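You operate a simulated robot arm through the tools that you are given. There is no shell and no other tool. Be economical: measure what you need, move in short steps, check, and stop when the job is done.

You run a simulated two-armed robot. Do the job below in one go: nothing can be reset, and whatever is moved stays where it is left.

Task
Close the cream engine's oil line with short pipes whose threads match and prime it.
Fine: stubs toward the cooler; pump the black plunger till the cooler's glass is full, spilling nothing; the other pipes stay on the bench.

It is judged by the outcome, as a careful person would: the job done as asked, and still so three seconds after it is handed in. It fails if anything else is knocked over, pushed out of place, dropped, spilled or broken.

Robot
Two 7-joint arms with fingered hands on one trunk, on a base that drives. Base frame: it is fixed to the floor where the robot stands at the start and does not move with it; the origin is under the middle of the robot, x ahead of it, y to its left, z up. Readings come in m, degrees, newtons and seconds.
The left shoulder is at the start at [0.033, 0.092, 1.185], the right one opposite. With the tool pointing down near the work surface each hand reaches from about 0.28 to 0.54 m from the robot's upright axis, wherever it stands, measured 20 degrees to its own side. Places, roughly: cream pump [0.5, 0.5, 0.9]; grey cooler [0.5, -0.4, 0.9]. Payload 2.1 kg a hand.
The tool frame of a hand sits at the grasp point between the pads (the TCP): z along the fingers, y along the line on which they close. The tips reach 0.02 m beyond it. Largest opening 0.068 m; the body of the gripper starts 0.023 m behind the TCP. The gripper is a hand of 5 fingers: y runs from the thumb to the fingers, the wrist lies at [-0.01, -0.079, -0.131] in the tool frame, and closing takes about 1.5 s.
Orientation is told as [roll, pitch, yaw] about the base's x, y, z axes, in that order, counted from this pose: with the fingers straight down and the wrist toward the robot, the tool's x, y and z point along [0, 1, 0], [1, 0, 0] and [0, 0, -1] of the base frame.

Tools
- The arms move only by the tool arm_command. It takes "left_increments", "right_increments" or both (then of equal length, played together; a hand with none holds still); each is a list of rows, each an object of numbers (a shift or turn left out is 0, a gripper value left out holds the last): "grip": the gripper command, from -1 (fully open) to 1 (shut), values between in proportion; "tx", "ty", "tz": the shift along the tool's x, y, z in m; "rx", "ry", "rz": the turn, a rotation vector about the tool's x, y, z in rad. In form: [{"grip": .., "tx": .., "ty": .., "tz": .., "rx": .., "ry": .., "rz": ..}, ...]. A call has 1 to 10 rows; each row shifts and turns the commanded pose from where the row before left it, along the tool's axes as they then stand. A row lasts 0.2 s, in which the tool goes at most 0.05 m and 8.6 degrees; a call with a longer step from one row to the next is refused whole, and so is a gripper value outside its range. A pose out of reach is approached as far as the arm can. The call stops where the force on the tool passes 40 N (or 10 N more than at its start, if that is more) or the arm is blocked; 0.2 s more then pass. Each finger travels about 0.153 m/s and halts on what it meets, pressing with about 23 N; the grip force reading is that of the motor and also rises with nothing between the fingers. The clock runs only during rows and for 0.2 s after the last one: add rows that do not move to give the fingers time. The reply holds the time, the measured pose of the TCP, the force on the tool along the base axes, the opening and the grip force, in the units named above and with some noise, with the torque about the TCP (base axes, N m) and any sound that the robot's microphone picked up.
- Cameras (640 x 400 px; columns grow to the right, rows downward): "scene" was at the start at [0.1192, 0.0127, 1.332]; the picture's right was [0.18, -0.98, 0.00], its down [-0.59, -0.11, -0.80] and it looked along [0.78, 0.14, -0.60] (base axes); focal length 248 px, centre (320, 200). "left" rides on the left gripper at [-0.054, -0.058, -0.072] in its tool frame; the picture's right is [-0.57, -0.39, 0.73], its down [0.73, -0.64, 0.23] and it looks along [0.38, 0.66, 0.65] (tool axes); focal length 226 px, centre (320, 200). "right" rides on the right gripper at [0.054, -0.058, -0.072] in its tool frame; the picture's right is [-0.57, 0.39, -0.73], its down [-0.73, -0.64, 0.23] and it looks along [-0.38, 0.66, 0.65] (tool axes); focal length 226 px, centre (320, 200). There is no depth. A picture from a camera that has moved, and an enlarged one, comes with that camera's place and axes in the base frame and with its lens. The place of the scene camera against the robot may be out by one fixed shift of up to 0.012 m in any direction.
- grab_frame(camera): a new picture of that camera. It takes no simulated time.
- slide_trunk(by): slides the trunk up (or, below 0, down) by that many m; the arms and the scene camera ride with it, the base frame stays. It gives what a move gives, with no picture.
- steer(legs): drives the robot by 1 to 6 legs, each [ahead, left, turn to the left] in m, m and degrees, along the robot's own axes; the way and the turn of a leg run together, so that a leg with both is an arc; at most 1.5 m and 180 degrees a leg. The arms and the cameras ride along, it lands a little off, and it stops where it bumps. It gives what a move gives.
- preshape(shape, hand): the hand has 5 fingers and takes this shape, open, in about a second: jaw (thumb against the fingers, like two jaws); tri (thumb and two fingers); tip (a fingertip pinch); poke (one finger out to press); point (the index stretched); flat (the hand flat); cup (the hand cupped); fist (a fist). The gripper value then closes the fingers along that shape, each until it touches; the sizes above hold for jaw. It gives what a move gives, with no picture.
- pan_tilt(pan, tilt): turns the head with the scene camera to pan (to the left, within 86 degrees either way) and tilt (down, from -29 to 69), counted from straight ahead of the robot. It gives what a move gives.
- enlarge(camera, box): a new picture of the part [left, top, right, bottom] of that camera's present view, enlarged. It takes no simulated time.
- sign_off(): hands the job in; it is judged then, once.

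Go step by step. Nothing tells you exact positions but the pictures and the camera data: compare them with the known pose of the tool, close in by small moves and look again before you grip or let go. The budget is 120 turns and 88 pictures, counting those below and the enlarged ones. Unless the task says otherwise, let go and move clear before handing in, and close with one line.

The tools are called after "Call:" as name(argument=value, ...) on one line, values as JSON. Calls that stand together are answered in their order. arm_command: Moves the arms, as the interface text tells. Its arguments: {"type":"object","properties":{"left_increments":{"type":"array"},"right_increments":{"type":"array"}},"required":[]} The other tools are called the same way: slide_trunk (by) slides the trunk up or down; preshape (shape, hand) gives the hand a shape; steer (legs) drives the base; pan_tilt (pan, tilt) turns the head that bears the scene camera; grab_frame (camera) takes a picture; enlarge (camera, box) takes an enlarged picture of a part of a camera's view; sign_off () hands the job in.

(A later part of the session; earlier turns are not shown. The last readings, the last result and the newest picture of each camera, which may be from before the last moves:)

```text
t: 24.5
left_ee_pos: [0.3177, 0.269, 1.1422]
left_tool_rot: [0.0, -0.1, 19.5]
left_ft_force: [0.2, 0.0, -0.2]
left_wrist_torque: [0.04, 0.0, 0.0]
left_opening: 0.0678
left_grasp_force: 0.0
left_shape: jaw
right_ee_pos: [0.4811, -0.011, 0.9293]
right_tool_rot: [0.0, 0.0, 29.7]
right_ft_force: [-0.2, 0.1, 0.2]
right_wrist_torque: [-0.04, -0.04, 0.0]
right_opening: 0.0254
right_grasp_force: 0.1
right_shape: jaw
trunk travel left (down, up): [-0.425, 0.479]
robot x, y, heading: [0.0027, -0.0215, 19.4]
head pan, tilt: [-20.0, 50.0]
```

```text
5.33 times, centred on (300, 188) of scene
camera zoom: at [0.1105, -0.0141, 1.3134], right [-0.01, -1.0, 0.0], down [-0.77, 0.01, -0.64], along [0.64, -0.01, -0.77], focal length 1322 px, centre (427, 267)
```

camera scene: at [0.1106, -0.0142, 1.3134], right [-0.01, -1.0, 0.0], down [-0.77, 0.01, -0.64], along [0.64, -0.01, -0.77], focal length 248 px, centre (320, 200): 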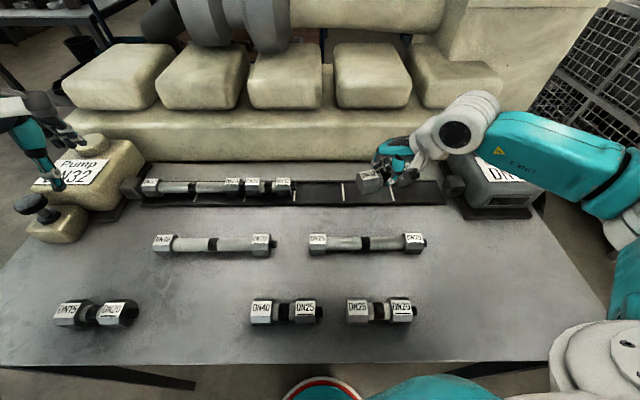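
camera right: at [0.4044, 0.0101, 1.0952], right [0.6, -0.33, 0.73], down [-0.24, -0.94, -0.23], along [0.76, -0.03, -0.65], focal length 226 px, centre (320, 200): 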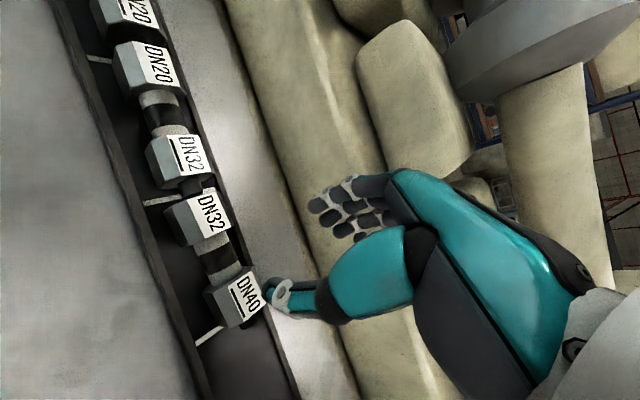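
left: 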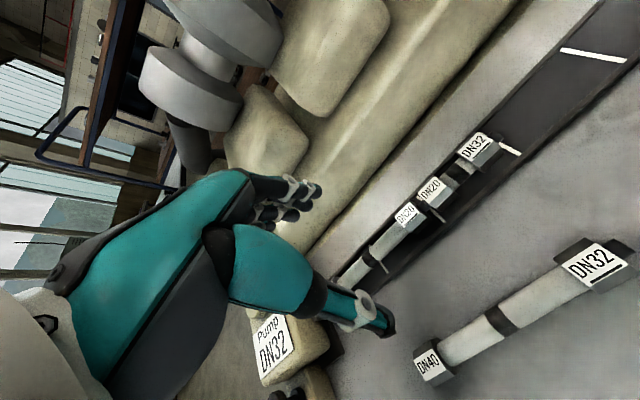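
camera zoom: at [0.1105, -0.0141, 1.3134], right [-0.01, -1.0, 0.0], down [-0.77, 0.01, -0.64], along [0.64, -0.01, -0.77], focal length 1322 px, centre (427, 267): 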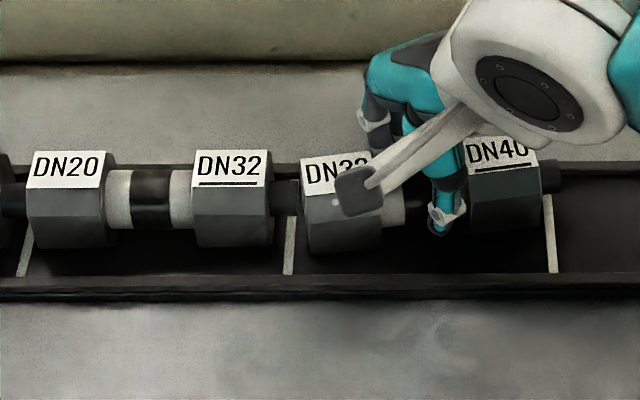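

Call:
arm_command(right_increments=[{"grip": 0.6}, {"grip": 1}, {}, {}, {"rz": -0.06}, {"rz": -0.06}, {}])

Call:
enlarge(camera="scene", box=[240, 150, 360, 225])

Call:
arm_command(right_increments=[{"grip": 0.5}, {"grip": 0.4}, {"grip": 0.3}, {"grip": 0.2}, {}])

Call:
enlarge(camera="scene", box=[240, 150, 360, 225])

```text
t: 26.1
left_ee_pos: [0.3181, 0.2688, 1.1436]
left_tool_rot: [-0.1, 0.0, 19.5]
left_ft_force: [0.3, -0.5, 0.0]
left_wrist_torque: [-0.02, -0.01, 0.01]
left_opening: 0.0677
left_grasp_force: 0.0
left_shape: jaw
right_ee_pos: [0.4813, -0.0137, 0.9295]
right_tool_rot: [-0.1, 0.0, 36.6]
right_ft_force: [0.0, -0.2, 1.1]
right_wrist_torque: [0.0, -0.02, 0.02]
right_opening: 0.0176
right_grasp_force: 23.2
right_shape: jaw
trunk travel left (down, up): [-0.425, 0.479]
robot x, y, heading: [0.0011, -0.0129, 19.5]
head pan, tilt: [-20.0, 50.0]
```

```text
5.33 times, centred on (300, 188) of scene
camera zoom: at [0.1106, -0.0141, 1.3134], right [-0.01, -1.0, 0.0], down [-0.77, 0.01, -0.64], along [0.64, -0.01, -0.77], focal length 1322 px, centre (427, 267)
```

zoom: 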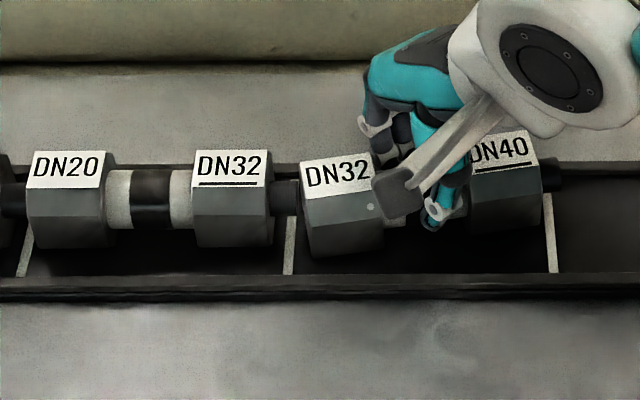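

```text
t: 27.3
left_ee_pos: [0.319, 0.2691, 1.1433]
left_tool_rot: [0.0, 0.0, 19.5]
left_ft_force: [-0.5, -0.2, -1.1]
left_wrist_torque: [0.0, -0.01, 0.0]
left_opening: 0.0677
left_grasp_force: 0.1
left_shape: jaw
right_ee_pos: [0.4822, -0.0127, 0.9303]
right_tool_rot: [0.0, 0.0, 36.5]
right_ft_force: [-0.6, -0.5, -0.3]
right_wrist_torque: [0.01, -0.03, 0.04]
right_opening: 0.0272
right_grasp_force: 0.1
right_shape: jaw
trunk travel left (down, up): [-0.425, 0.479]
robot x, y, heading: [-0.0005, -0.018, 19.2]
head pan, tilt: [-20.0, 50.0]
```

```text
5.33 times, centred on (300, 188) of scene
camera zoom: at [0.1104, -0.0141, 1.3134], right [-0.01, -1.0, 0.0], down [-0.77, 0.01, -0.64], along [0.64, -0.01, -0.77], focal length 1322 px, centre (427, 267)
```

zoom: 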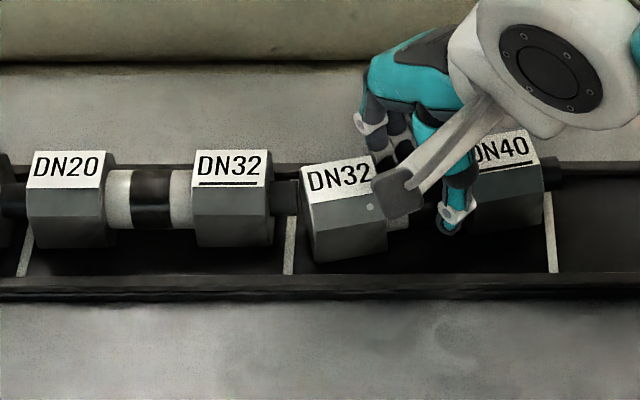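

I had the turn sense backwards: the pipe is now rotated the other way (~+9°) and releasing adds about +4°. I'll regrip, turn the hand back ~12.5°, and release.

Call:
arm_command(right_increments=[{"grip": 0.6}, {"grip": 1}, {}, {}, {"rz": 0.109}, {"rz": 0.109}, {}])

Call:
enlarge(camera="scene", box=[240, 150, 360, 225])

```text
t: 28.9
left_ee_pos: [0.3176, 0.2682, 1.1442]
left_tool_rot: [0.0, 0.0, 19.5]
left_ft_force: [0.0, -0.2, -0.2]
left_wrist_torque: [-0.02, 0.0, 0.01]
left_opening: 0.0678
left_grasp_force: 0.0
left_shape: jaw
right_ee_pos: [0.4811, -0.0139, 0.9282]
right_tool_rot: [0.0, 0.1, 23.9]
right_ft_force: [0.1, -0.2, -0.3]
right_wrist_torque: [0.02, 0.01, 0.05]
right_opening: 0.0188
right_grasp_force: 22.6
right_shape: jaw
trunk travel left (down, up): [-0.425, 0.479]
robot x, y, heading: [0.0018, -0.019, 19.5]
head pan, tilt: [-20.0, 50.0]
```

```text
5.33 times, centred on (300, 188) of scene
camera zoom: at [0.1106, -0.0141, 1.3134], right [-0.01, -1.0, 0.0], down [-0.77, 0.01, -0.64], along [0.64, -0.01, -0.77], focal length 1322 px, centre (427, 267)
```

zoom: 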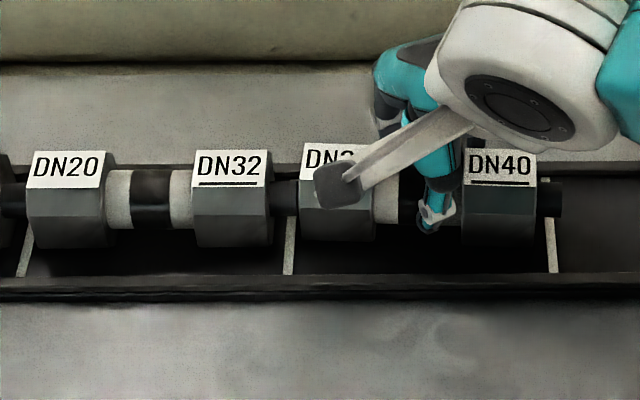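

Call:
arm_command(right_increments=[{"grip": 0.5}, {"grip": 0.35}, {"grip": 0.2}, {}, {"tz": -0.01}, {"tz": -0.03}, {"tz": -0.03}, {"tz": -0.03}, {}])

Call:
enlarge(camera="scene", box=[240, 150, 360, 225])

```text
t: 30.9
left_ee_pos: [0.3184, 0.2692, 1.1427]
left_tool_rot: [0.0, 0.0, 19.4]
left_ft_force: [-0.6, 0.7, -0.2]
left_wrist_torque: [0.01, -0.01, -0.02]
left_opening: 0.0678
left_grasp_force: 0.0
left_shape: jaw
right_ee_pos: [0.482, -0.012, 1.0289]
right_tool_rot: [0.0, 0.0, 23.9]
right_ft_force: [0.4, -1.2, -0.1]
right_wrist_torque: [-0.02, 0.0, -0.01]
right_opening: 0.027
right_grasp_force: 0.1
right_shape: jaw
trunk travel left (down, up): [-0.425, 0.479]
robot x, y, heading: [0.0012, -0.0172, 19.3]
head pan, tilt: [-20.0, 50.0]
```

```text
5.33 times, centred on (300, 188) of scene
camera zoom: at [0.1104, -0.0141, 1.3134], right [-0.01, -1.0, 0.0], down [-0.77, 0.01, -0.64], along [0.64, -0.01, -0.77], focal length 1322 px, centre (427, 267)
```

zoom: 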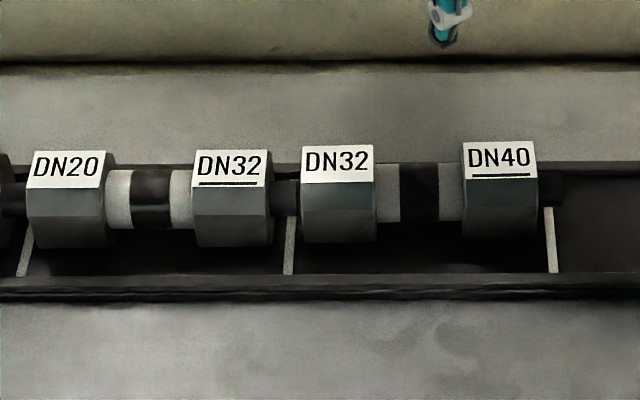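

Call:
arm_command(right_increments=[{"tz": 0.03}, {"tz": 0.03}, {"tz": 0.03}, {"tz": 0.01}, {"grip": 0.6}, {"grip": 1}, {}, {}, {"rz": 0.035, "tx": 0.0012, "ty": -0.0027}, {}])

Call:
arm_command(right_increments=[{"grip": 0.5}, {"grip": 0.35}, {"grip": 0.2}, {}, {"tz": -0.01}, {"tz": -0.03}, {"tz": -0.03}, {"tz": -0.03}, {}])

Call:
enlarge(camera="scene", box=[240, 150, 360, 225])

```text
t: 33.1
left_ee_pos: [0.3178, 0.27, 1.1433]
left_tool_rot: [-0.1, 0.0, 19.5]
left_ft_force: [0.4, 0.6, 0.6]
left_wrist_torque: [0.0, 0.0, -0.02]
left_opening: 0.0676
left_grasp_force: 0.1
left_shape: jaw
right_ee_pos: [0.478, -0.0123, 0.928]
right_tool_rot: [0.0, 0.1, 22.0]
right_ft_force: [0.3, 0.0, -0.1]
right_wrist_torque: [0.01, -0.01, 0.0]
right_opening: 0.0191
right_grasp_force: 22.9
right_shape: jaw
trunk travel left (down, up): [-0.425, 0.479]
robot x, y, heading: [0.0005, -0.0192, 19.3]
head pan, tilt: [-20.0, 50.0]
```

```text
t: 35.1
left_ee_pos: [0.3175, 0.27, 1.144]
left_tool_rot: [0.0, 0.1, 19.4]
left_ft_force: [-0.2, -0.3, -0.1]
left_wrist_torque: [-0.02, -0.02, 0.0]
left_opening: 0.0676
left_grasp_force: 0.2
left_shape: jaw
right_ee_pos: [0.4781, -0.0131, 1.0301]
right_tool_rot: [0.0, 0.0, 22.0]
right_ft_force: [0.1, -0.3, 0.3]
right_wrist_torque: [-0.01, -0.04, 0.01]
right_opening: 0.0271
right_grasp_force: 0.0
right_shape: jaw
trunk travel left (down, up): [-0.425, 0.479]
robot x, y, heading: [-0.0038, -0.0191, 19.3]
head pan, tilt: [-20.0, 50.0]
```

```text
5.33 times, centred on (300, 188) of scene
camera zoom: at [0.1104, -0.0141, 1.3134], right [-0.01, -1.0, 0.0], down [-0.77, 0.01, -0.64], along [0.64, -0.01, -0.77], focal length 1322 px, centre (427, 267)
```

zoom: 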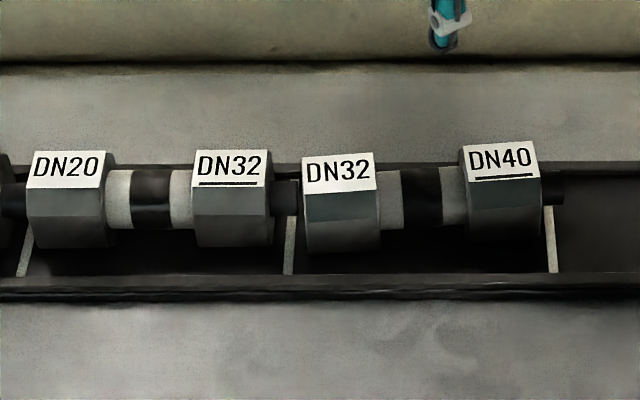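

The jaw shape keeps twisting on release. I'll try the "tip" pinch in the air to see whether it closes more symmetrically.

Call:
preshape(shape="tip", hand="right")

Call:
grab_frame(camera="right")

Call:
arm_command(right_increments=[{"grip": 0.3}, {"grip": 0.3}, {}, {}])

Call:
grab_frame(camera="right")

```text
t: 36.0
left_ee_pos: [0.319, 0.2691, 1.1428]
left_tool_rot: [0.0, -0.1, 19.4]
left_ft_force: [0.3, 0.5, 0.0]
left_wrist_torque: [-0.03, -0.01, -0.02]
left_opening: 0.0677
left_grasp_force: 0.0
left_shape: jaw
right_ee_pos: [0.4776, -0.0124, 1.0288]
right_tool_rot: [-0.1, 0.0, 22.0]
right_ft_force: [0.3, 0.2, -0.6]
right_wrist_torque: [0.04, 0.02, 0.0]
right_opening: 0.0674
right_grasp_force: 0.0
right_shape: tip
trunk travel left (down, up): [-0.425, 0.479]
robot x, y, heading: [0.002, -0.0202, 19.6]
head pan, tilt: [-20.0, 50.0]
```

```text
44 pictures are left
camera right: at [0.4037, 0.0164, 1.1005], right [0.57, -0.38, 0.73], down [-0.32, -0.92, -0.23], along [0.76, -0.1, -0.65], focal length 226 px, centre (320, 200)
```

right: 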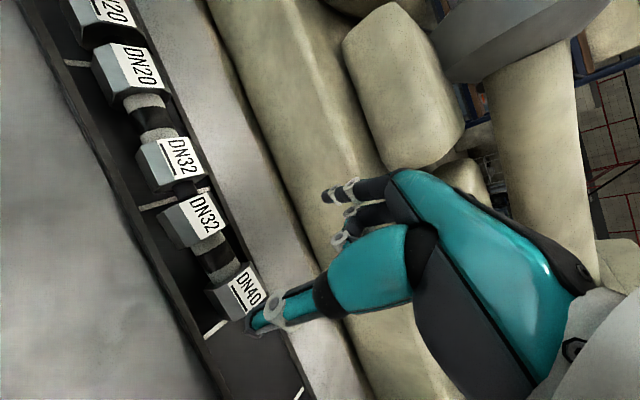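

```text
t: 37.0
left_ee_pos: [0.3177, 0.2693, 1.1446]
left_tool_rot: [0.1, 0.0, 19.4]
left_ft_force: [-0.7, 1.3, 0.1]
left_wrist_torque: [-0.03, 0.01, 0.01]
left_opening: 0.0679
left_grasp_force: 0.0
left_shape: jaw
right_ee_pos: [0.4776, -0.0126, 1.0293]
right_tool_rot: [0.1, 0.0, 22.1]
right_ft_force: [1.1, 0.6, 0.0]
right_wrist_torque: [0.0, 0.05, -0.04]
right_opening: 0.0242
right_grasp_force: 0.0
right_shape: tip
trunk travel left (down, up): [-0.425, 0.479]
robot x, y, heading: [-0.0017, -0.0175, 19.5]
head pan, tilt: [-20.0, 50.0]
```

```text
43 pictures are left
camera right: at [0.4037, 0.0164, 1.1006], right [0.57, -0.38, 0.73], down [-0.32, -0.92, -0.23], along [0.76, -0.1, -0.65], focal length 226 px, centre (320, 200)
```

right: 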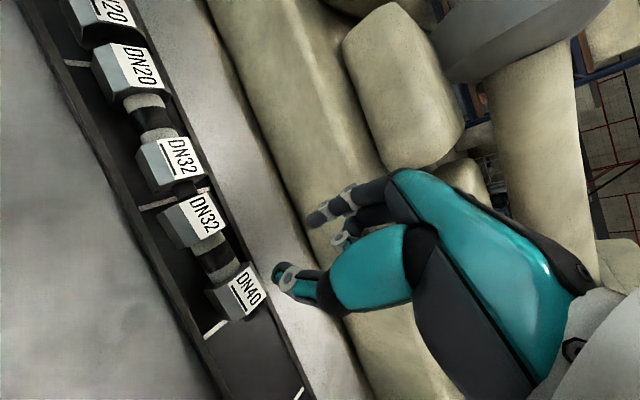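

Tip pinch uses only thumb and index, closing straight along the tray's x at this hand yaw, which should square things up. I'll pinch the pipe at its middle with it.

Call:
arm_command(right_increments=[{"grip": -0.3, "tx": 0.0038, "ty": -0.0067}, {"tz": 0.033}, {"tz": 0.033}, {"tz": 0.032}, {}, {"grip": 0.3}, {"grip": 1}, {}, {}, {}])

Call:
enlarge(camera="scene", box=[240, 150, 360, 225])

Call:
grab_frame(camera="right")

```text
t: 39.2
left_ee_pos: [0.3171, 0.2698, 1.1425]
left_tool_rot: [0.0, 0.0, 19.6]
left_ft_force: [0.4, 0.2, 0.2]
left_wrist_torque: [0.0, 0.0, -0.04]
left_opening: 0.0678
left_grasp_force: 0.1
left_shape: jaw
right_ee_pos: [0.4691, -0.0114, 0.9317]
right_tool_rot: [-0.1, 0.2, 22.0]
right_ft_force: [0.5, 0.4, 0.1]
right_wrist_torque: [0.03, 0.02, 0.02]
right_opening: 0.0218
right_grasp_force: 22.7
right_shape: tip
trunk travel left (down, up): [-0.425, 0.479]
robot x, y, heading: [0.0027, -0.0216, 19.5]
head pan, tilt: [-20.0, 50.0]
```

```text
5.33 times, centred on (300, 188) of scene
camera zoom: at [0.1106, -0.0141, 1.3134], right [-0.01, -1.0, 0.0], down [-0.77, 0.01, -0.64], along [0.64, -0.01, -0.77], focal length 1322 px, centre (427, 267)
```

zoom: 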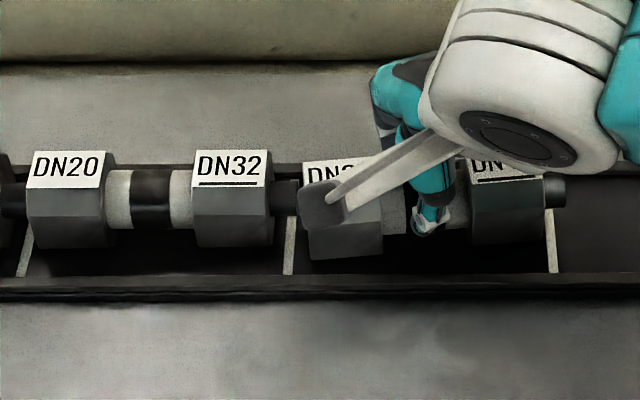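

```text
41 pictures are left
camera right: at [0.3951, 0.0178, 1.0025], right [0.57, -0.38, 0.73], down [-0.32, -0.92, -0.23], along [0.76, -0.1, -0.65], focal length 226 px, centre (320, 200)
```

right: 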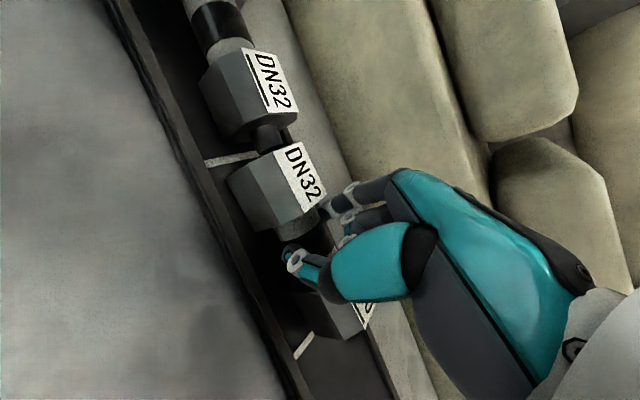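

Call:
arm_command(right_increments=[{"rz": 0.096, "tx": 0.0006, "ty": 0.0025}, {}, {"grip": 0.4}, {"grip": 0.2}, {"grip": 0.1}, {}, {}])

Call:
enlarge(camera="scene", box=[240, 150, 360, 225])

```text
t: 40.8
left_ee_pos: [0.3177, 0.2695, 1.1443]
left_tool_rot: [0.0, 0.1, 19.5]
left_ft_force: [-0.8, -0.3, 0.0]
left_wrist_torque: [0.0, -0.01, -0.04]
left_opening: 0.0677
left_grasp_force: 0.1
left_shape: jaw
right_ee_pos: [0.4717, -0.0099, 0.9319]
right_tool_rot: [0.0, 0.1, 16.5]
right_ft_force: [0.5, 0.0, 0.1]
right_wrist_torque: [0.0, 0.01, -0.02]
right_opening: 0.0304
right_grasp_force: 0.1
right_shape: tip
trunk travel left (down, up): [-0.425, 0.479]
robot x, y, heading: [-0.0009, -0.0214, 19.5]
head pan, tilt: [-20.0, 50.0]
```

```text
5.33 times, centred on (300, 188) of scene
camera zoom: at [0.1104, -0.0141, 1.3134], right [-0.01, -1.0, 0.0], down [-0.77, 0.01, -0.64], along [0.64, -0.01, -0.77], focal length 1322 px, centre (427, 267)
```

zoom: 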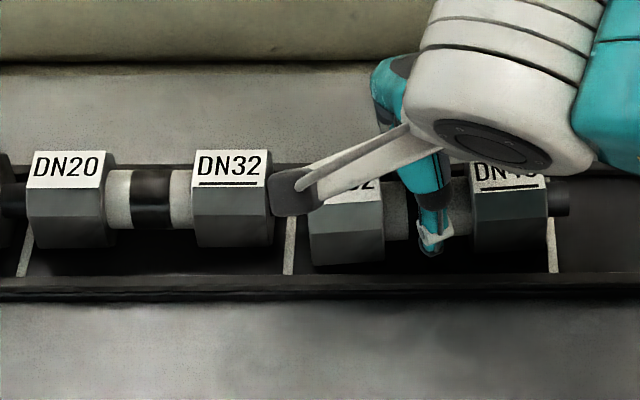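

Releasing under force drags the pipe. I'll instead cage it: close the tip pinch only to just over the tube's width (no squeeze) near the left end of the tube at the right x, then near the right end.

Call:
arm_command(right_increments=[{"grip": 0.0, "rz": -0.113}, {"tx": 0.0055, "ty": 0.002}, {"grip": 0.15}, {"grip": 0.3}, {}, {}, {"grip": 0.1}, {}])

Call:
enlarge(camera="scene", box=[240, 150, 360, 225])

```text
t: 42.6
left_ee_pos: [0.3173, 0.269, 1.1436]
left_tool_rot: [0.0, -0.1, 19.5]
left_ft_force: [0.5, -0.5, -0.5]
left_wrist_torque: [-0.01, -0.01, 0.04]
left_opening: 0.068
left_grasp_force: 0.1
left_shape: jaw
right_ee_pos: [0.4709, -0.0044, 0.931]
right_tool_rot: [0.0, 0.0, 22.9]
right_ft_force: [1.3, -0.8, 0.5]
right_wrist_torque: [0.01, -0.03, -0.02]
right_opening: 0.03
right_grasp_force: 0.1
right_shape: tip
trunk travel left (down, up): [-0.425, 0.479]
robot x, y, heading: [0.001, -0.0181, 19.4]
head pan, tilt: [-20.0, 50.0]
```

```text
5.33 times, centred on (300, 188) of scene
camera zoom: at [0.1105, -0.0142, 1.3134], right [-0.01, -1.0, 0.0], down [-0.77, 0.01, -0.64], along [0.64, -0.01, -0.77], focal length 1322 px, centre (427, 267)
```

zoom: 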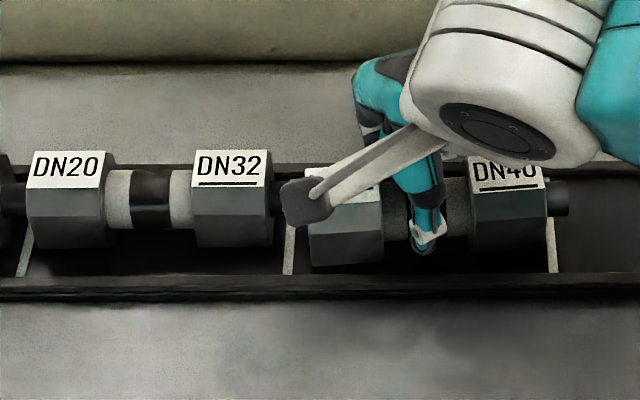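

Call:
arm_command(right_increments=[{"grip": 0.1, "tx": 0.011, "ty": 0.0047}, {"grip": 0.3}, {}, {"tx": -0.0012, "ty": 0.0028}, {"tx": -0.0012, "ty": 0.0028}, {}])

Call:
enlarge(camera="scene", box=[240, 150, 360, 225])

```text
t: 44.0
left_ee_pos: [0.3172, 0.2697, 1.1446]
left_tool_rot: [0.0, 0.1, 19.5]
left_ft_force: [0.4, 0.7, 0.6]
left_wrist_torque: [-0.02, 0.01, 0.02]
left_opening: 0.0676
left_grasp_force: 0.0
left_shape: jaw
right_ee_pos: [0.4786, 0.0076, 0.9312]
right_tool_rot: [0.0, 0.0, 23.1]
right_ft_force: [-2.2, -0.3, 0.2]
right_wrist_torque: [0.0, -0.01, -0.01]
right_opening: 0.0251
right_grasp_force: 0.1
right_shape: tip
trunk travel left (down, up): [-0.425, 0.479]
robot x, y, heading: [-0.0008, -0.0158, 19.5]
head pan, tilt: [-20.0, 50.0]
```

```text
5.33 times, centred on (300, 188) of scene
camera zoom: at [0.1103, -0.0141, 1.3134], right [-0.01, -1.0, 0.0], down [-0.77, 0.01, -0.64], along [0.64, -0.01, -0.77], focal length 1322 px, centre (427, 267)
```

zoom: 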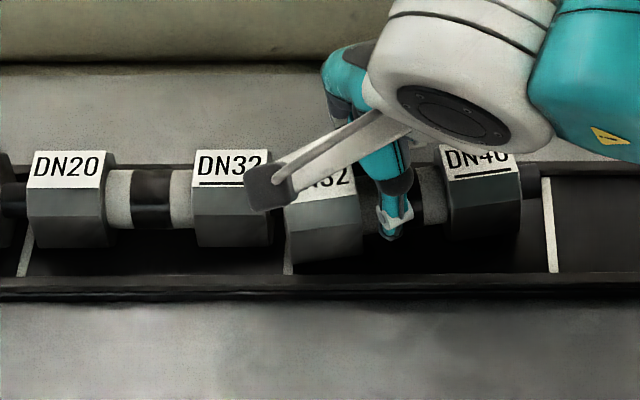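

I pushed it a bit too far left with this. I'll lift clear, go back to the jaw shape, and reset the pipe with a proper regrip.

Call:
arm_command(right_increments=[{"grip": 0.0, "tx": 0.001, "ty": -0.0025}, {}, {"tz": -0.01}, {"tz": -0.03}, {"tz": -0.04}, {}])

Call:
preshape(shape="jaw", hand="right")

Call:
enlarge(camera="scene", box=[240, 150, 360, 225])

```text
t: 45.4
left_ee_pos: [0.318, 0.2683, 1.1435]
left_tool_rot: [-0.1, 0.0, 19.5]
left_ft_force: [0.2, -0.2, 0.2]
left_wrist_torque: [0.01, -0.01, 0.03]
left_opening: 0.0677
left_grasp_force: 0.1
left_shape: jaw
right_ee_pos: [0.4767, 0.0077, 1.0114]
right_tool_rot: [0.0, 0.0, 22.9]
right_ft_force: [-0.2, -0.5, 0.0]
right_wrist_torque: [-0.03, -0.01, 0.03]
right_opening: 0.0338
right_grasp_force: 0.2
right_shape: tip
trunk travel left (down, up): [-0.425, 0.479]
robot x, y, heading: [-0.0019, -0.022, 19.6]
head pan, tilt: [-20.0, 50.0]
```

```text
t: 46.3
left_ee_pos: [0.3183, 0.2697, 1.1429]
left_tool_rot: [0.0, -0.1, 19.5]
left_ft_force: [0.7, -0.2, -0.6]
left_wrist_torque: [-0.02, 0.0, -0.03]
left_opening: 0.0678
left_grasp_force: 0.0
left_shape: jaw
right_ee_pos: [0.4769, 0.0082, 1.0124]
right_tool_rot: [0.0, -0.2, 23.0]
right_ft_force: [0.2, -0.7, -0.1]
right_wrist_torque: [-0.01, -0.02, 0.02]
right_opening: 0.0677
right_grasp_force: 0.0
right_shape: jaw
trunk travel left (down, up): [-0.425, 0.479]
robot x, y, heading: [0.004, -0.0195, 19.4]
head pan, tilt: [-20.0, 50.0]
```

```text
5.33 times, centred on (300, 188) of scene
camera zoom: at [0.1104, -0.0141, 1.3134], right [-0.01, -1.0, 0.0], down [-0.77, 0.01, -0.64], along [0.64, -0.01, -0.77], focal length 1322 px, centre (427, 267)
```

zoom: 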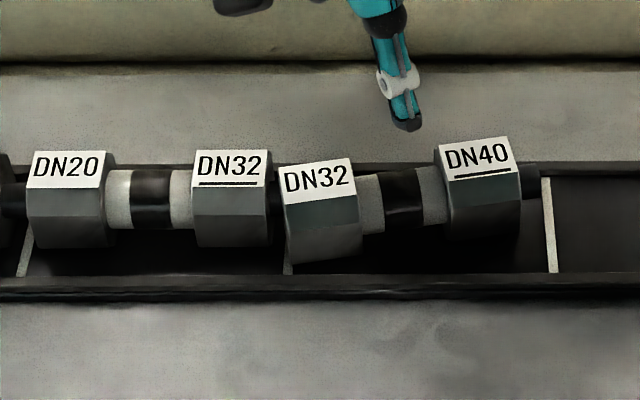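

Call:
arm_command(right_increments=[{"grip": -0.2, "rz": -0.105}, {"rz": -0.105}, {"tx": -0.0085, "ty": -0.004}, {"tz": 0.04}, {"tz": 0.0425}, {"grip": 0.4}, {"grip": 1}, {}, {}, {}])

Call:
arm_command(right_increments=[{"tz": -0.006}, {"rz": 0.118}, {"rz": 0.118}, {"tx": -0.01, "ty": -0.0039}, {}, {"tz": 0.0045}, {}])

Call:
enlarge(camera="scene", box=[240, 150, 360, 225])

```text
t: 48.5
left_ee_pos: [0.3185, 0.27, 1.1434]
left_tool_rot: [0.0, 0.0, 19.6]
left_ft_force: [0.1, -0.1, -0.2]
left_wrist_torque: [-0.01, 0.02, 0.0]
left_opening: 0.0676
left_grasp_force: 0.0
left_shape: jaw
right_ee_pos: [0.4781, -0.0029, 0.9287]
right_tool_rot: [0.0, 0.2, 34.9]
right_ft_force: [-0.1, -0.2, -0.7]
right_wrist_torque: [-0.01, -0.01, 0.0]
right_opening: 0.0194
right_grasp_force: 23.3
right_shape: jaw
trunk travel left (down, up): [-0.425, 0.479]
robot x, y, heading: [0.0015, -0.0209, 19.6]
head pan, tilt: [-20.0, 50.0]
```

```text
t: 50.1
left_ee_pos: [0.3183, 0.2699, 1.144]
left_tool_rot: [0.0, -0.1, 19.5]
left_ft_force: [-0.2, 0.2, -0.2]
left_wrist_torque: [-0.01, -0.03, 0.01]
left_opening: 0.0676
left_grasp_force: 0.1
left_shape: jaw
right_ee_pos: [0.4769, -0.014, 0.9305]
right_tool_rot: [0.0, 0.0, 21.5]
right_ft_force: [-0.8, -0.2, -3.0]
right_wrist_torque: [-0.01, 0.01, -0.02]
right_opening: 0.0196
right_grasp_force: 22.8
right_shape: jaw
trunk travel left (down, up): [-0.425, 0.479]
robot x, y, heading: [-0.0001, -0.0215, 19.7]
head pan, tilt: [-20.0, 50.0]
```

```text
5.33 times, centred on (300, 188) of scene
camera zoom: at [0.1106, -0.0141, 1.3134], right [-0.01, -1.0, 0.0], down [-0.77, 0.01, -0.64], along [0.64, -0.01, -0.77], focal length 1322 px, centre (427, 267)
```

zoom: 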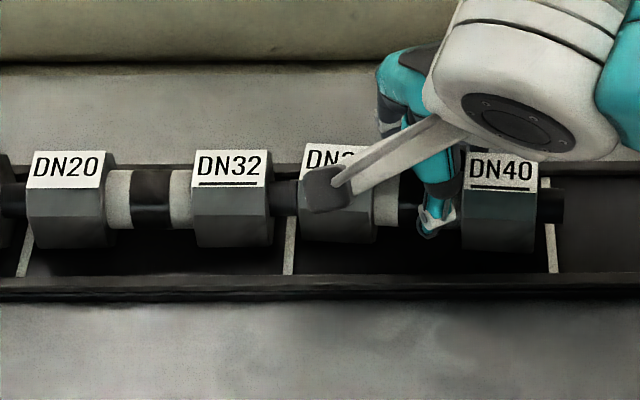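

Call:
arm_command(right_increments=[{"grip": 0.1}, {}, {}, {"tz": -0.01}, {"tz": -0.03}, {"tz": -0.03}, {"tz": -0.03}, {}])

Call:
enlarge(camera="scene", box=[240, 150, 360, 225])

```text
t: 51.9
left_ee_pos: [0.3168, 0.2694, 1.1428]
left_tool_rot: [0.0, 0.1, 19.5]
left_ft_force: [0.5, -0.2, -0.6]
left_wrist_torque: [0.0, -0.03, -0.03]
left_opening: 0.0677
left_grasp_force: 0.1
left_shape: jaw
right_ee_pos: [0.4786, -0.0138, 1.0309]
right_tool_rot: [0.0, 0.0, 21.5]
right_ft_force: [0.3, -0.5, 0.0]
right_wrist_torque: [-0.01, -0.01, 0.03]
right_opening: 0.0303
right_grasp_force: 0.1
right_shape: jaw
trunk travel left (down, up): [-0.425, 0.479]
robot x, y, heading: [-0.0009, -0.0139, 19.6]
head pan, tilt: [-20.0, 50.0]
```

```text
5.33 times, centred on (300, 188) of scene
camera zoom: at [0.1104, -0.0141, 1.3134], right [-0.01, -1.0, 0.0], down [-0.77, 0.01, -0.64], along [0.64, -0.01, -0.77], focal length 1322 px, centre (427, 267)
```

zoom: 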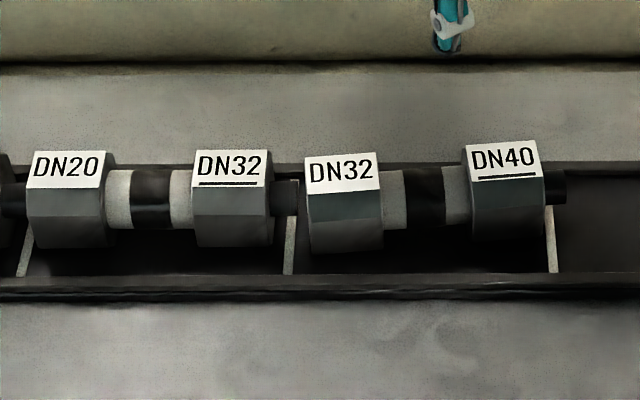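

Call:
arm_command(right_increments=[{"tz": 0.03}, {"tz": 0.03}, {"tz": 0.03}, {"tz": 0.01}, {"grip": 0.6}, {"grip": 1}, {}, {}, {"rz": 0.079, "tx": 0.0019, "ty": 0.001}, {}])

Call:
arm_command(right_increments=[{"grip": 0.1}, {}, {}, {"tz": -0.01}, {"tz": -0.03}, {"tz": -0.03}, {"tz": -0.03}, {}])

Call:
enlarge(camera="scene", box=[240, 150, 360, 225])

```text
t: 54.1
left_ee_pos: [0.319, 0.2691, 1.1423]
left_tool_rot: [0.0, 0.0, 19.6]
left_ft_force: [-0.2, -0.2, -1.2]
left_wrist_torque: [-0.02, -0.01, -0.01]
left_opening: 0.0676
left_grasp_force: 0.0
left_shape: jaw
right_ee_pos: [0.4781, -0.0128, 0.93]
right_tool_rot: [0.0, 0.2, 16.8]
right_ft_force: [-0.3, -0.3, -0.4]
right_wrist_torque: [-0.01, -0.02, 0.02]
right_opening: 0.0182
right_grasp_force: 22.9
right_shape: jaw
trunk travel left (down, up): [-0.425, 0.479]
robot x, y, heading: [0.0011, -0.0181, 19.4]
head pan, tilt: [-20.0, 50.0]
```

```text
t: 55.9
left_ee_pos: [0.3174, 0.2698, 1.1435]
left_tool_rot: [0.0, 0.0, 19.5]
left_ft_force: [0.6, 1.3, -0.1]
left_wrist_torque: [0.02, -0.01, 0.0]
left_opening: 0.0677
left_grasp_force: 0.1
left_shape: jaw
right_ee_pos: [0.4779, -0.0085, 1.0297]
right_tool_rot: [0.0, 0.0, 16.9]
right_ft_force: [0.0, -0.1, 0.1]
right_wrist_torque: [0.0, 0.02, -0.02]
right_opening: 0.0305
right_grasp_force: 0.0
right_shape: jaw
trunk travel left (down, up): [-0.425, 0.479]
robot x, y, heading: [0.0001, -0.0202, 19.5]
head pan, tilt: [-20.0, 50.0]
```

```text
5.33 times, centred on (300, 188) of scene
camera zoom: at [0.1104, -0.0141, 1.3134], right [-0.01, -1.0, 0.0], down [-0.77, 0.01, -0.64], along [0.64, -0.01, -0.77], focal length 1322 px, centre (427, 267)
```

zoom: 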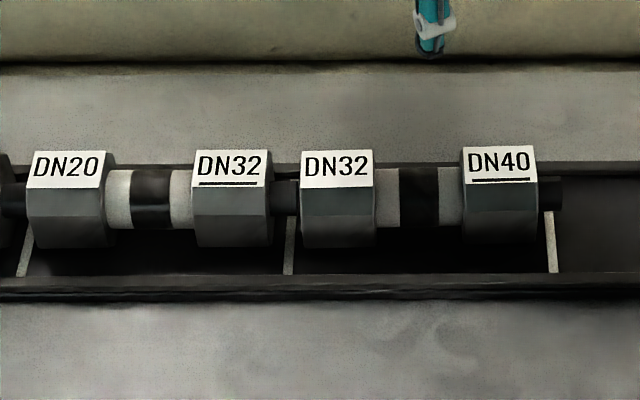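

The first pipe now sits straight with an even gap. Next, drive back for the DN40‑DN25 pipe near (0.218, 0.038), keeping the heading.

Call:
arm_command(right_increments=[{"tz": -0.03, "grip": -0.6}, {}])

Call:
steer(legs=[[-0.123, 0.102, 0]])

Call:
grab_frame(camera="right")

Call:
grab_frame(camera="scene")

```text
t: 56.5
left_ee_pos: [0.3177, 0.2693, 1.1439]
left_tool_rot: [0.0, 0.0, 19.6]
left_ft_force: [0.6, -1.2, -0.6]
left_wrist_torque: [-0.04, -0.03, -0.03]
left_opening: 0.0677
left_grasp_force: 0.2
left_shape: jaw
right_ee_pos: [0.4783, -0.0094, 1.0606]
right_tool_rot: [0.0, -0.1, 16.9]
right_ft_force: [-0.7, -0.9, 0.2]
right_wrist_torque: [0.0, -0.02, 0.03]
right_opening: 0.0546
right_grasp_force: 0.1
right_shape: jaw
trunk travel left (down, up): [-0.425, 0.479]
robot x, y, heading: [0.0002, -0.0192, 19.5]
head pan, tilt: [-20.0, 50.0]
```

```text
t: 57.9
left_ee_pos: [0.1682, 0.327, 1.1428]
left_tool_rot: [0.0, 0.0, 19.5]
left_ft_force: [-0.6, 0.4, -0.1]
left_wrist_torque: [0.01, -0.02, 0.0]
left_opening: 0.0678
left_grasp_force: 0.0
left_shape: jaw
right_ee_pos: [0.3275, 0.0473, 1.0595]
right_tool_rot: [0.0, 0.0, 16.8]
right_ft_force: [-0.6, -1.1, -0.6]
right_wrist_torque: [0.0, 0.02, -0.01]
right_opening: 0.0541
right_grasp_force: 0.0
right_shape: jaw
trunk travel left (down, up): [-0.425, 0.479]
robot x, y, heading: [-0.1472, 0.0393, 19.5]
head pan, tilt: [-20.0, 50.0]
```

```text
33 pictures are left
camera right: at [0.2565, 0.0827, 1.1308], right [0.53, -0.43, 0.73], down [-0.4, -0.89, -0.23], along [0.74, -0.17, -0.65], focal length 226 px, centre (320, 200)
```

right: 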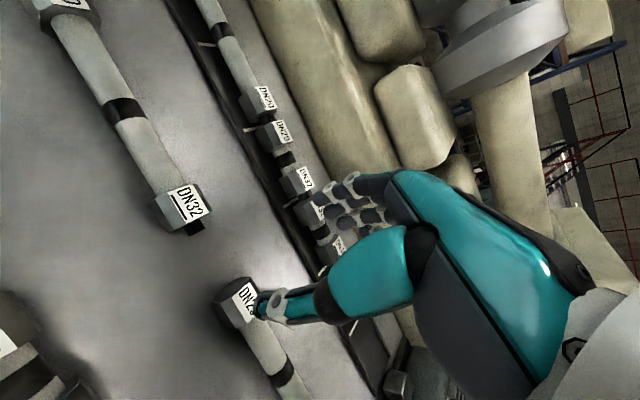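

```text
32 pictures are left
camera scene: at [-0.0397, 0.0431, 1.3134], right [-0.01, -1.0, 0.0], down [-0.77, 0.01, -0.64], along [0.64, -0.01, -0.77], focal length 248 px, centre (320, 200)
```

scene: 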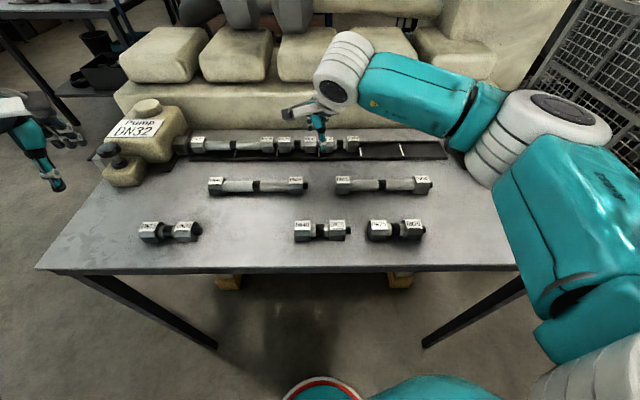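

Call:
arm_command(right_increments=[{"rz": -0.14}, {"tx": 0.0102, "ty": -0.0334}, {"tx": 0.0102, "ty": -0.0334}, {"tx": 0.0102, "ty": -0.0334}, {"tz": 0.035}, {"tz": 0.035}, {}])

Call:
grab_frame(camera="right")

Call:
enlarge(camera="scene", box=[240, 170, 450, 301])

```text
t: 59.5
left_ee_pos: [0.1689, 0.325, 1.1423]
left_tool_rot: [0.0, 0.1, 19.3]
left_ft_force: [0.0, 0.1, -0.3]
left_wrist_torque: [-0.04, 0.01, 0.0]
left_opening: 0.0675
left_grasp_force: 0.1
left_shape: jaw
right_ee_pos: [0.2247, 0.0306, 0.9885]
right_tool_rot: [0.0, 0.0, 24.8]
right_ft_force: [1.1, 0.2, 0.6]
right_wrist_torque: [0.04, -0.02, 0.0]
right_opening: 0.0542
right_grasp_force: 0.0
right_shape: jaw
trunk travel left (down, up): [-0.425, 0.479]
robot x, y, heading: [-0.1512, 0.0358, 19.4]
head pan, tilt: [-20.0, 50.0]
```

```text
31 pictures are left
camera right: at [0.15, 0.0566, 1.0594], right [0.59, -0.35, 0.73], down [-0.27, -0.93, -0.23], along [0.76, -0.06, -0.65], focal length 226 px, centre (320, 200)
```

right: 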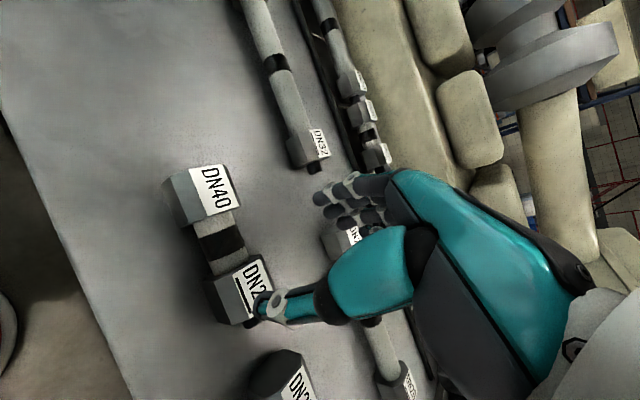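

```text
3.05 times, centred on (345, 236) of scene
camera zoom: at [-0.0394, 0.0429, 1.3134], right [-0.01, -1.0, 0.0], down [-0.77, 0.01, -0.64], along [0.64, -0.01, -0.77], focal length 756 px, centre (244, 92)
```

zoom: 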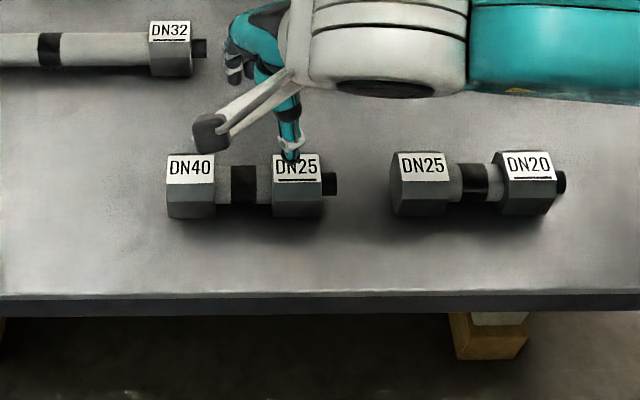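

Call:
arm_command(right_increments=[{"grip": -0.5, "rz": 0.147}, {"rz": 0.146}, {"tx": 0.013, "ty": -0.006}, {"tz": 0.02}, {"tz": 0.02}, {}])

Call:
enlarge(camera="scene", box=[270, 190, 390, 265])

```text
t: 60.9
left_ee_pos: [0.1693, 0.3255, 1.144]
left_tool_rot: [0.1, 0.0, 19.5]
left_ft_force: [-0.4, -0.2, 0.0]
left_wrist_torque: [-0.02, 0.01, 0.0]
left_opening: 0.0677
left_grasp_force: 0.1
left_shape: jaw
right_ee_pos: [0.2162, 0.0447, 0.9502]
right_tool_rot: [0.1, 0.0, 8.1]
right_ft_force: [0.1, -0.4, -0.6]
right_wrist_torque: [0.02, -0.01, 0.01]
right_opening: 0.0512
right_grasp_force: 0.1
right_shape: jaw
trunk travel left (down, up): [-0.425, 0.479]
robot x, y, heading: [-0.1478, 0.0394, 19.6]
head pan, tilt: [-20.0, 50.0]
```

```text
5.33 times, centred on (330, 228) of scene
camera zoom: at [-0.0394, 0.0429, 1.3134], right [-0.01, -1.0, 0.0], down [-0.77, 0.01, -0.64], along [0.64, -0.01, -0.77], focal length 1322 px, centre (267, 53)
```

zoom: 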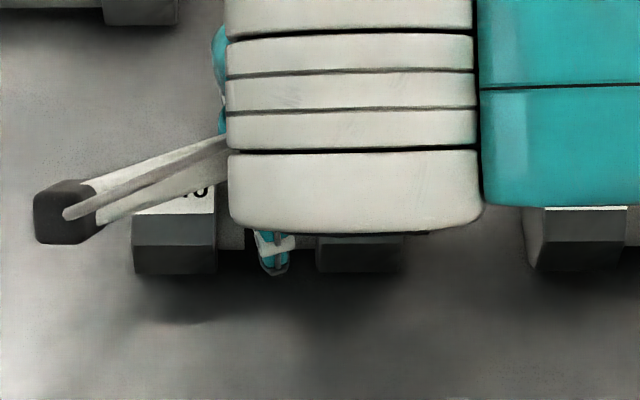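

Thumb lines up with the middle of the tube. Lower and close, then lift and straighten.

Call:
arm_command(right_increments=[{"tz": 0.013}, {"tz": 0.012}, {}, {"grip": 0.2}, {"grip": 0.7}, {"grip": 1}, {}, {}, {}, {}])

Call:
arm_command(right_increments=[{"tz": -0.02}, {"tz": -0.03}, {"tz": -0.045}, {"rz": -0.12}, {"rz": -0.12}, {}])

Call:
enlarge(camera="scene", box=[240, 130, 450, 261])

Call:
grab_frame(camera="right")

```text
t: 63.1
left_ee_pos: [0.1688, 0.3254, 1.1436]
left_tool_rot: [0.0, 0.0, 19.4]
left_ft_force: [0.0, -0.4, 0.8]
left_wrist_torque: [0.0, 0.02, -0.01]
left_opening: 0.0677
left_grasp_force: 0.1
left_shape: jaw
right_ee_pos: [0.2164, 0.0451, 0.9256]
right_tool_rot: [0.0, 0.0, 8.1]
right_ft_force: [-0.7, -0.1, 0.1]
right_wrist_torque: [0.0, 0.01, 0.02]
right_opening: 0.0154
right_grasp_force: 23.0
right_shape: jaw
trunk travel left (down, up): [-0.425, 0.479]
robot x, y, heading: [-0.1472, 0.0348, 19.6]
head pan, tilt: [-20.0, 50.0]
```

```text
t: 64.5
left_ee_pos: [0.1693, 0.3258, 1.1428]
left_tool_rot: [0.1, 0.0, 19.4]
left_ft_force: [0.1, -0.3, -0.4]
left_wrist_torque: [-0.03, 0.01, 0.0]
left_opening: 0.0679
left_grasp_force: 0.0
left_shape: jaw
right_ee_pos: [0.2176, 0.0456, 1.0207]
right_tool_rot: [0.0, 0.1, 21.9]
right_ft_force: [0.0, 0.6, -2.3]
right_wrist_torque: [0.0, -0.01, -0.01]
right_opening: 0.0153
right_grasp_force: 23.0
right_shape: jaw
trunk travel left (down, up): [-0.425, 0.479]
robot x, y, heading: [-0.1468, 0.0383, 19.2]
head pan, tilt: [-20.0, 50.0]
```

```text
3.05 times, centred on (345, 196) of scene
camera zoom: at [-0.0392, 0.0429, 1.3134], right [-0.01, -1.0, 0.0], down [-0.77, 0.01, -0.64], along [0.64, -0.01, -0.77], focal length 756 px, centre (244, 214)
```

zoom: 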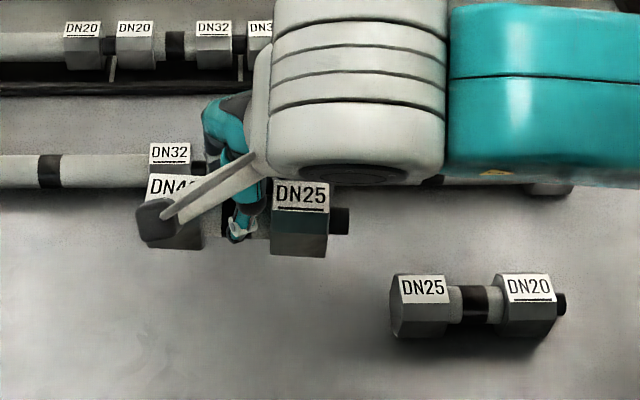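

```text
27 pictures are left
camera right: at [0.1426, 0.0745, 1.0915], right [0.57, -0.38, 0.73], down [-0.32, -0.92, -0.23], along [0.76, -0.1, -0.65], focal length 226 px, centre (320, 200)
```

right: 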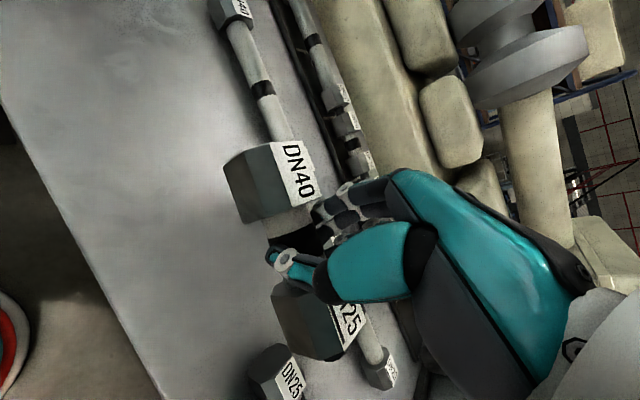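

Same clean grip as the first. Drive to the tray again for slot 2.

Call:
steer(legs=[[0.1062, -0.1406, 0]])

Call:
grab_frame(camera="scene")

```text
t: 66.0
left_ee_pos: [0.3134, 0.2279, 1.1437]
left_tool_rot: [0.1, 0.2, 19.4]
left_ft_force: [0.7, -0.4, -0.2]
left_wrist_torque: [0.0, -0.02, -0.01]
left_opening: 0.0677
left_grasp_force: 0.1
left_shape: jaw
right_ee_pos: [0.3607, -0.0541, 1.0199]
right_tool_rot: [0.0, 0.2, 21.8]
right_ft_force: [0.0, 0.1, -2.3]
right_wrist_torque: [0.0, -0.01, -0.02]
right_opening: 0.0153
right_grasp_force: 22.8
right_shape: jaw
trunk travel left (down, up): [-0.425, 0.479]
robot x, y, heading: [-0.0052, -0.0608, 19.6]
head pan, tilt: [-20.0, 50.0]
```

```text
26 pictures are left
camera scene: at [0.105, -0.0557, 1.3134], right [-0.01, -1.0, 0.0], down [-0.77, 0.01, -0.64], along [0.64, -0.01, -0.77], focal length 248 px, centre (320, 200)
```

scene: 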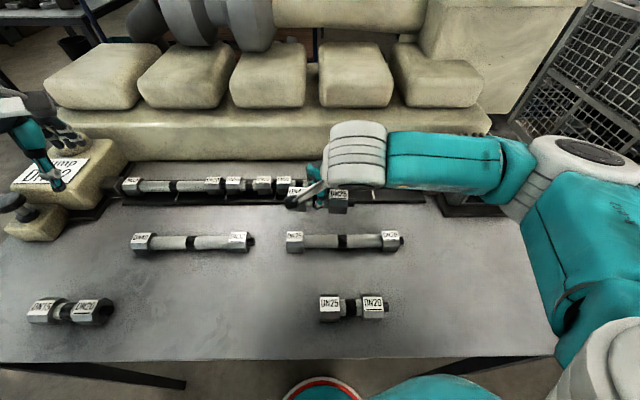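

Call:
arm_command(right_increments=[{"tx": -0.0261, "ty": 0.0212}, {"tx": -0.0261, "ty": 0.0212}, {"tx": -0.0261, "ty": 0.0212}, {"tx": -0.026, "ty": 0.0213}, {"tz": 0.03}, {"tz": 0.03}, {"tz": 0.02}, {}])

Call:
enlarge(camera="scene", box=[260, 140, 420, 240])

```text
t: 67.8
left_ee_pos: [0.3136, 0.2277, 1.1433]
left_tool_rot: [0.1, 0.0, 19.3]
left_ft_force: [0.2, 0.0, 0.1]
left_wrist_torque: [-0.02, -0.01, 0.03]
left_opening: 0.0677
left_grasp_force: 0.1
left_shape: jaw
right_ee_pos: [0.4803, -0.1172, 0.9389]
right_tool_rot: [0.1, 0.1, 21.8]
right_ft_force: [-0.4, -0.1, -2.4]
right_wrist_torque: [0.01, -0.01, 0.0]
right_opening: 0.0153
right_grasp_force: 22.6
right_shape: jaw
trunk travel left (down, up): [-0.425, 0.479]
robot x, y, heading: [-0.005, -0.0612, 19.2]
head pan, tilt: [-20.0, 50.0]
```

```text
4.00 times, centred on (340, 190) of scene
camera zoom: at [0.1048, -0.0555, 1.3134], right [-0.01, -1.0, 0.0], down [-0.77, 0.01, -0.64], along [0.64, -0.01, -0.77], focal length 992 px, centre (240, 240)
```

zoom: 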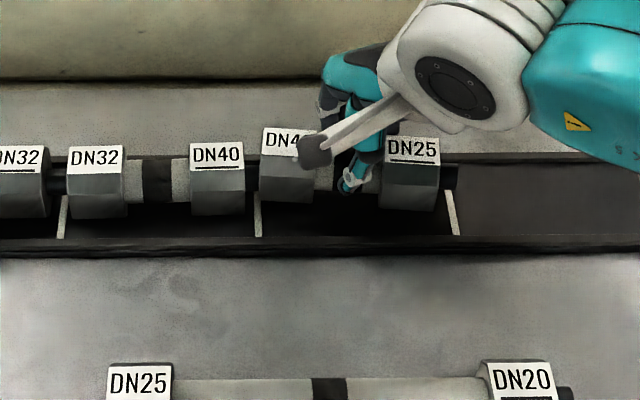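

Call:
arm_command(right_increments=[{"tx": -0.0022, "ty": -0.0025, "tz": 0.004}, {"tz": 0.004}, {}, {"grip": 0.1}, {}, {}, {"tz": -0.01}, {"tz": -0.03}, {"tz": -0.04}, {}])

Call:
enlarge(camera="scene", box=[260, 140, 420, 240])

```text
t: 70.0
left_ee_pos: [0.3133, 0.2267, 1.1436]
left_tool_rot: [0.0, 0.1, 19.3]
left_ft_force: [-0.9, -0.3, 0.9]
left_wrist_torque: [-0.01, -0.01, -0.03]
left_opening: 0.0677
left_grasp_force: 0.0
left_shape: jaw
right_ee_pos: [0.4759, -0.1234, 1.0111]
right_tool_rot: [-0.1, 0.0, 21.9]
right_ft_force: [0.5, 0.2, -0.1]
right_wrist_torque: [0.01, -0.03, 0.0]
right_opening: 0.0302
right_grasp_force: 0.0
right_shape: jaw
trunk travel left (down, up): [-0.425, 0.479]
robot x, y, heading: [-0.0025, -0.0606, 19.1]
head pan, tilt: [-20.0, 50.0]
```

```text
4.00 times, centred on (340, 190) of scene
camera zoom: at [0.1046, -0.0555, 1.3134], right [-0.01, -1.0, 0.0], down [-0.77, 0.01, -0.64], along [0.64, -0.01, -0.77], focal length 992 px, centre (240, 240)
```

zoom: 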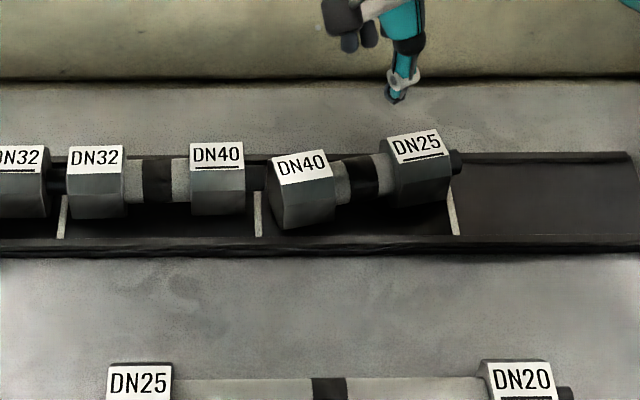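

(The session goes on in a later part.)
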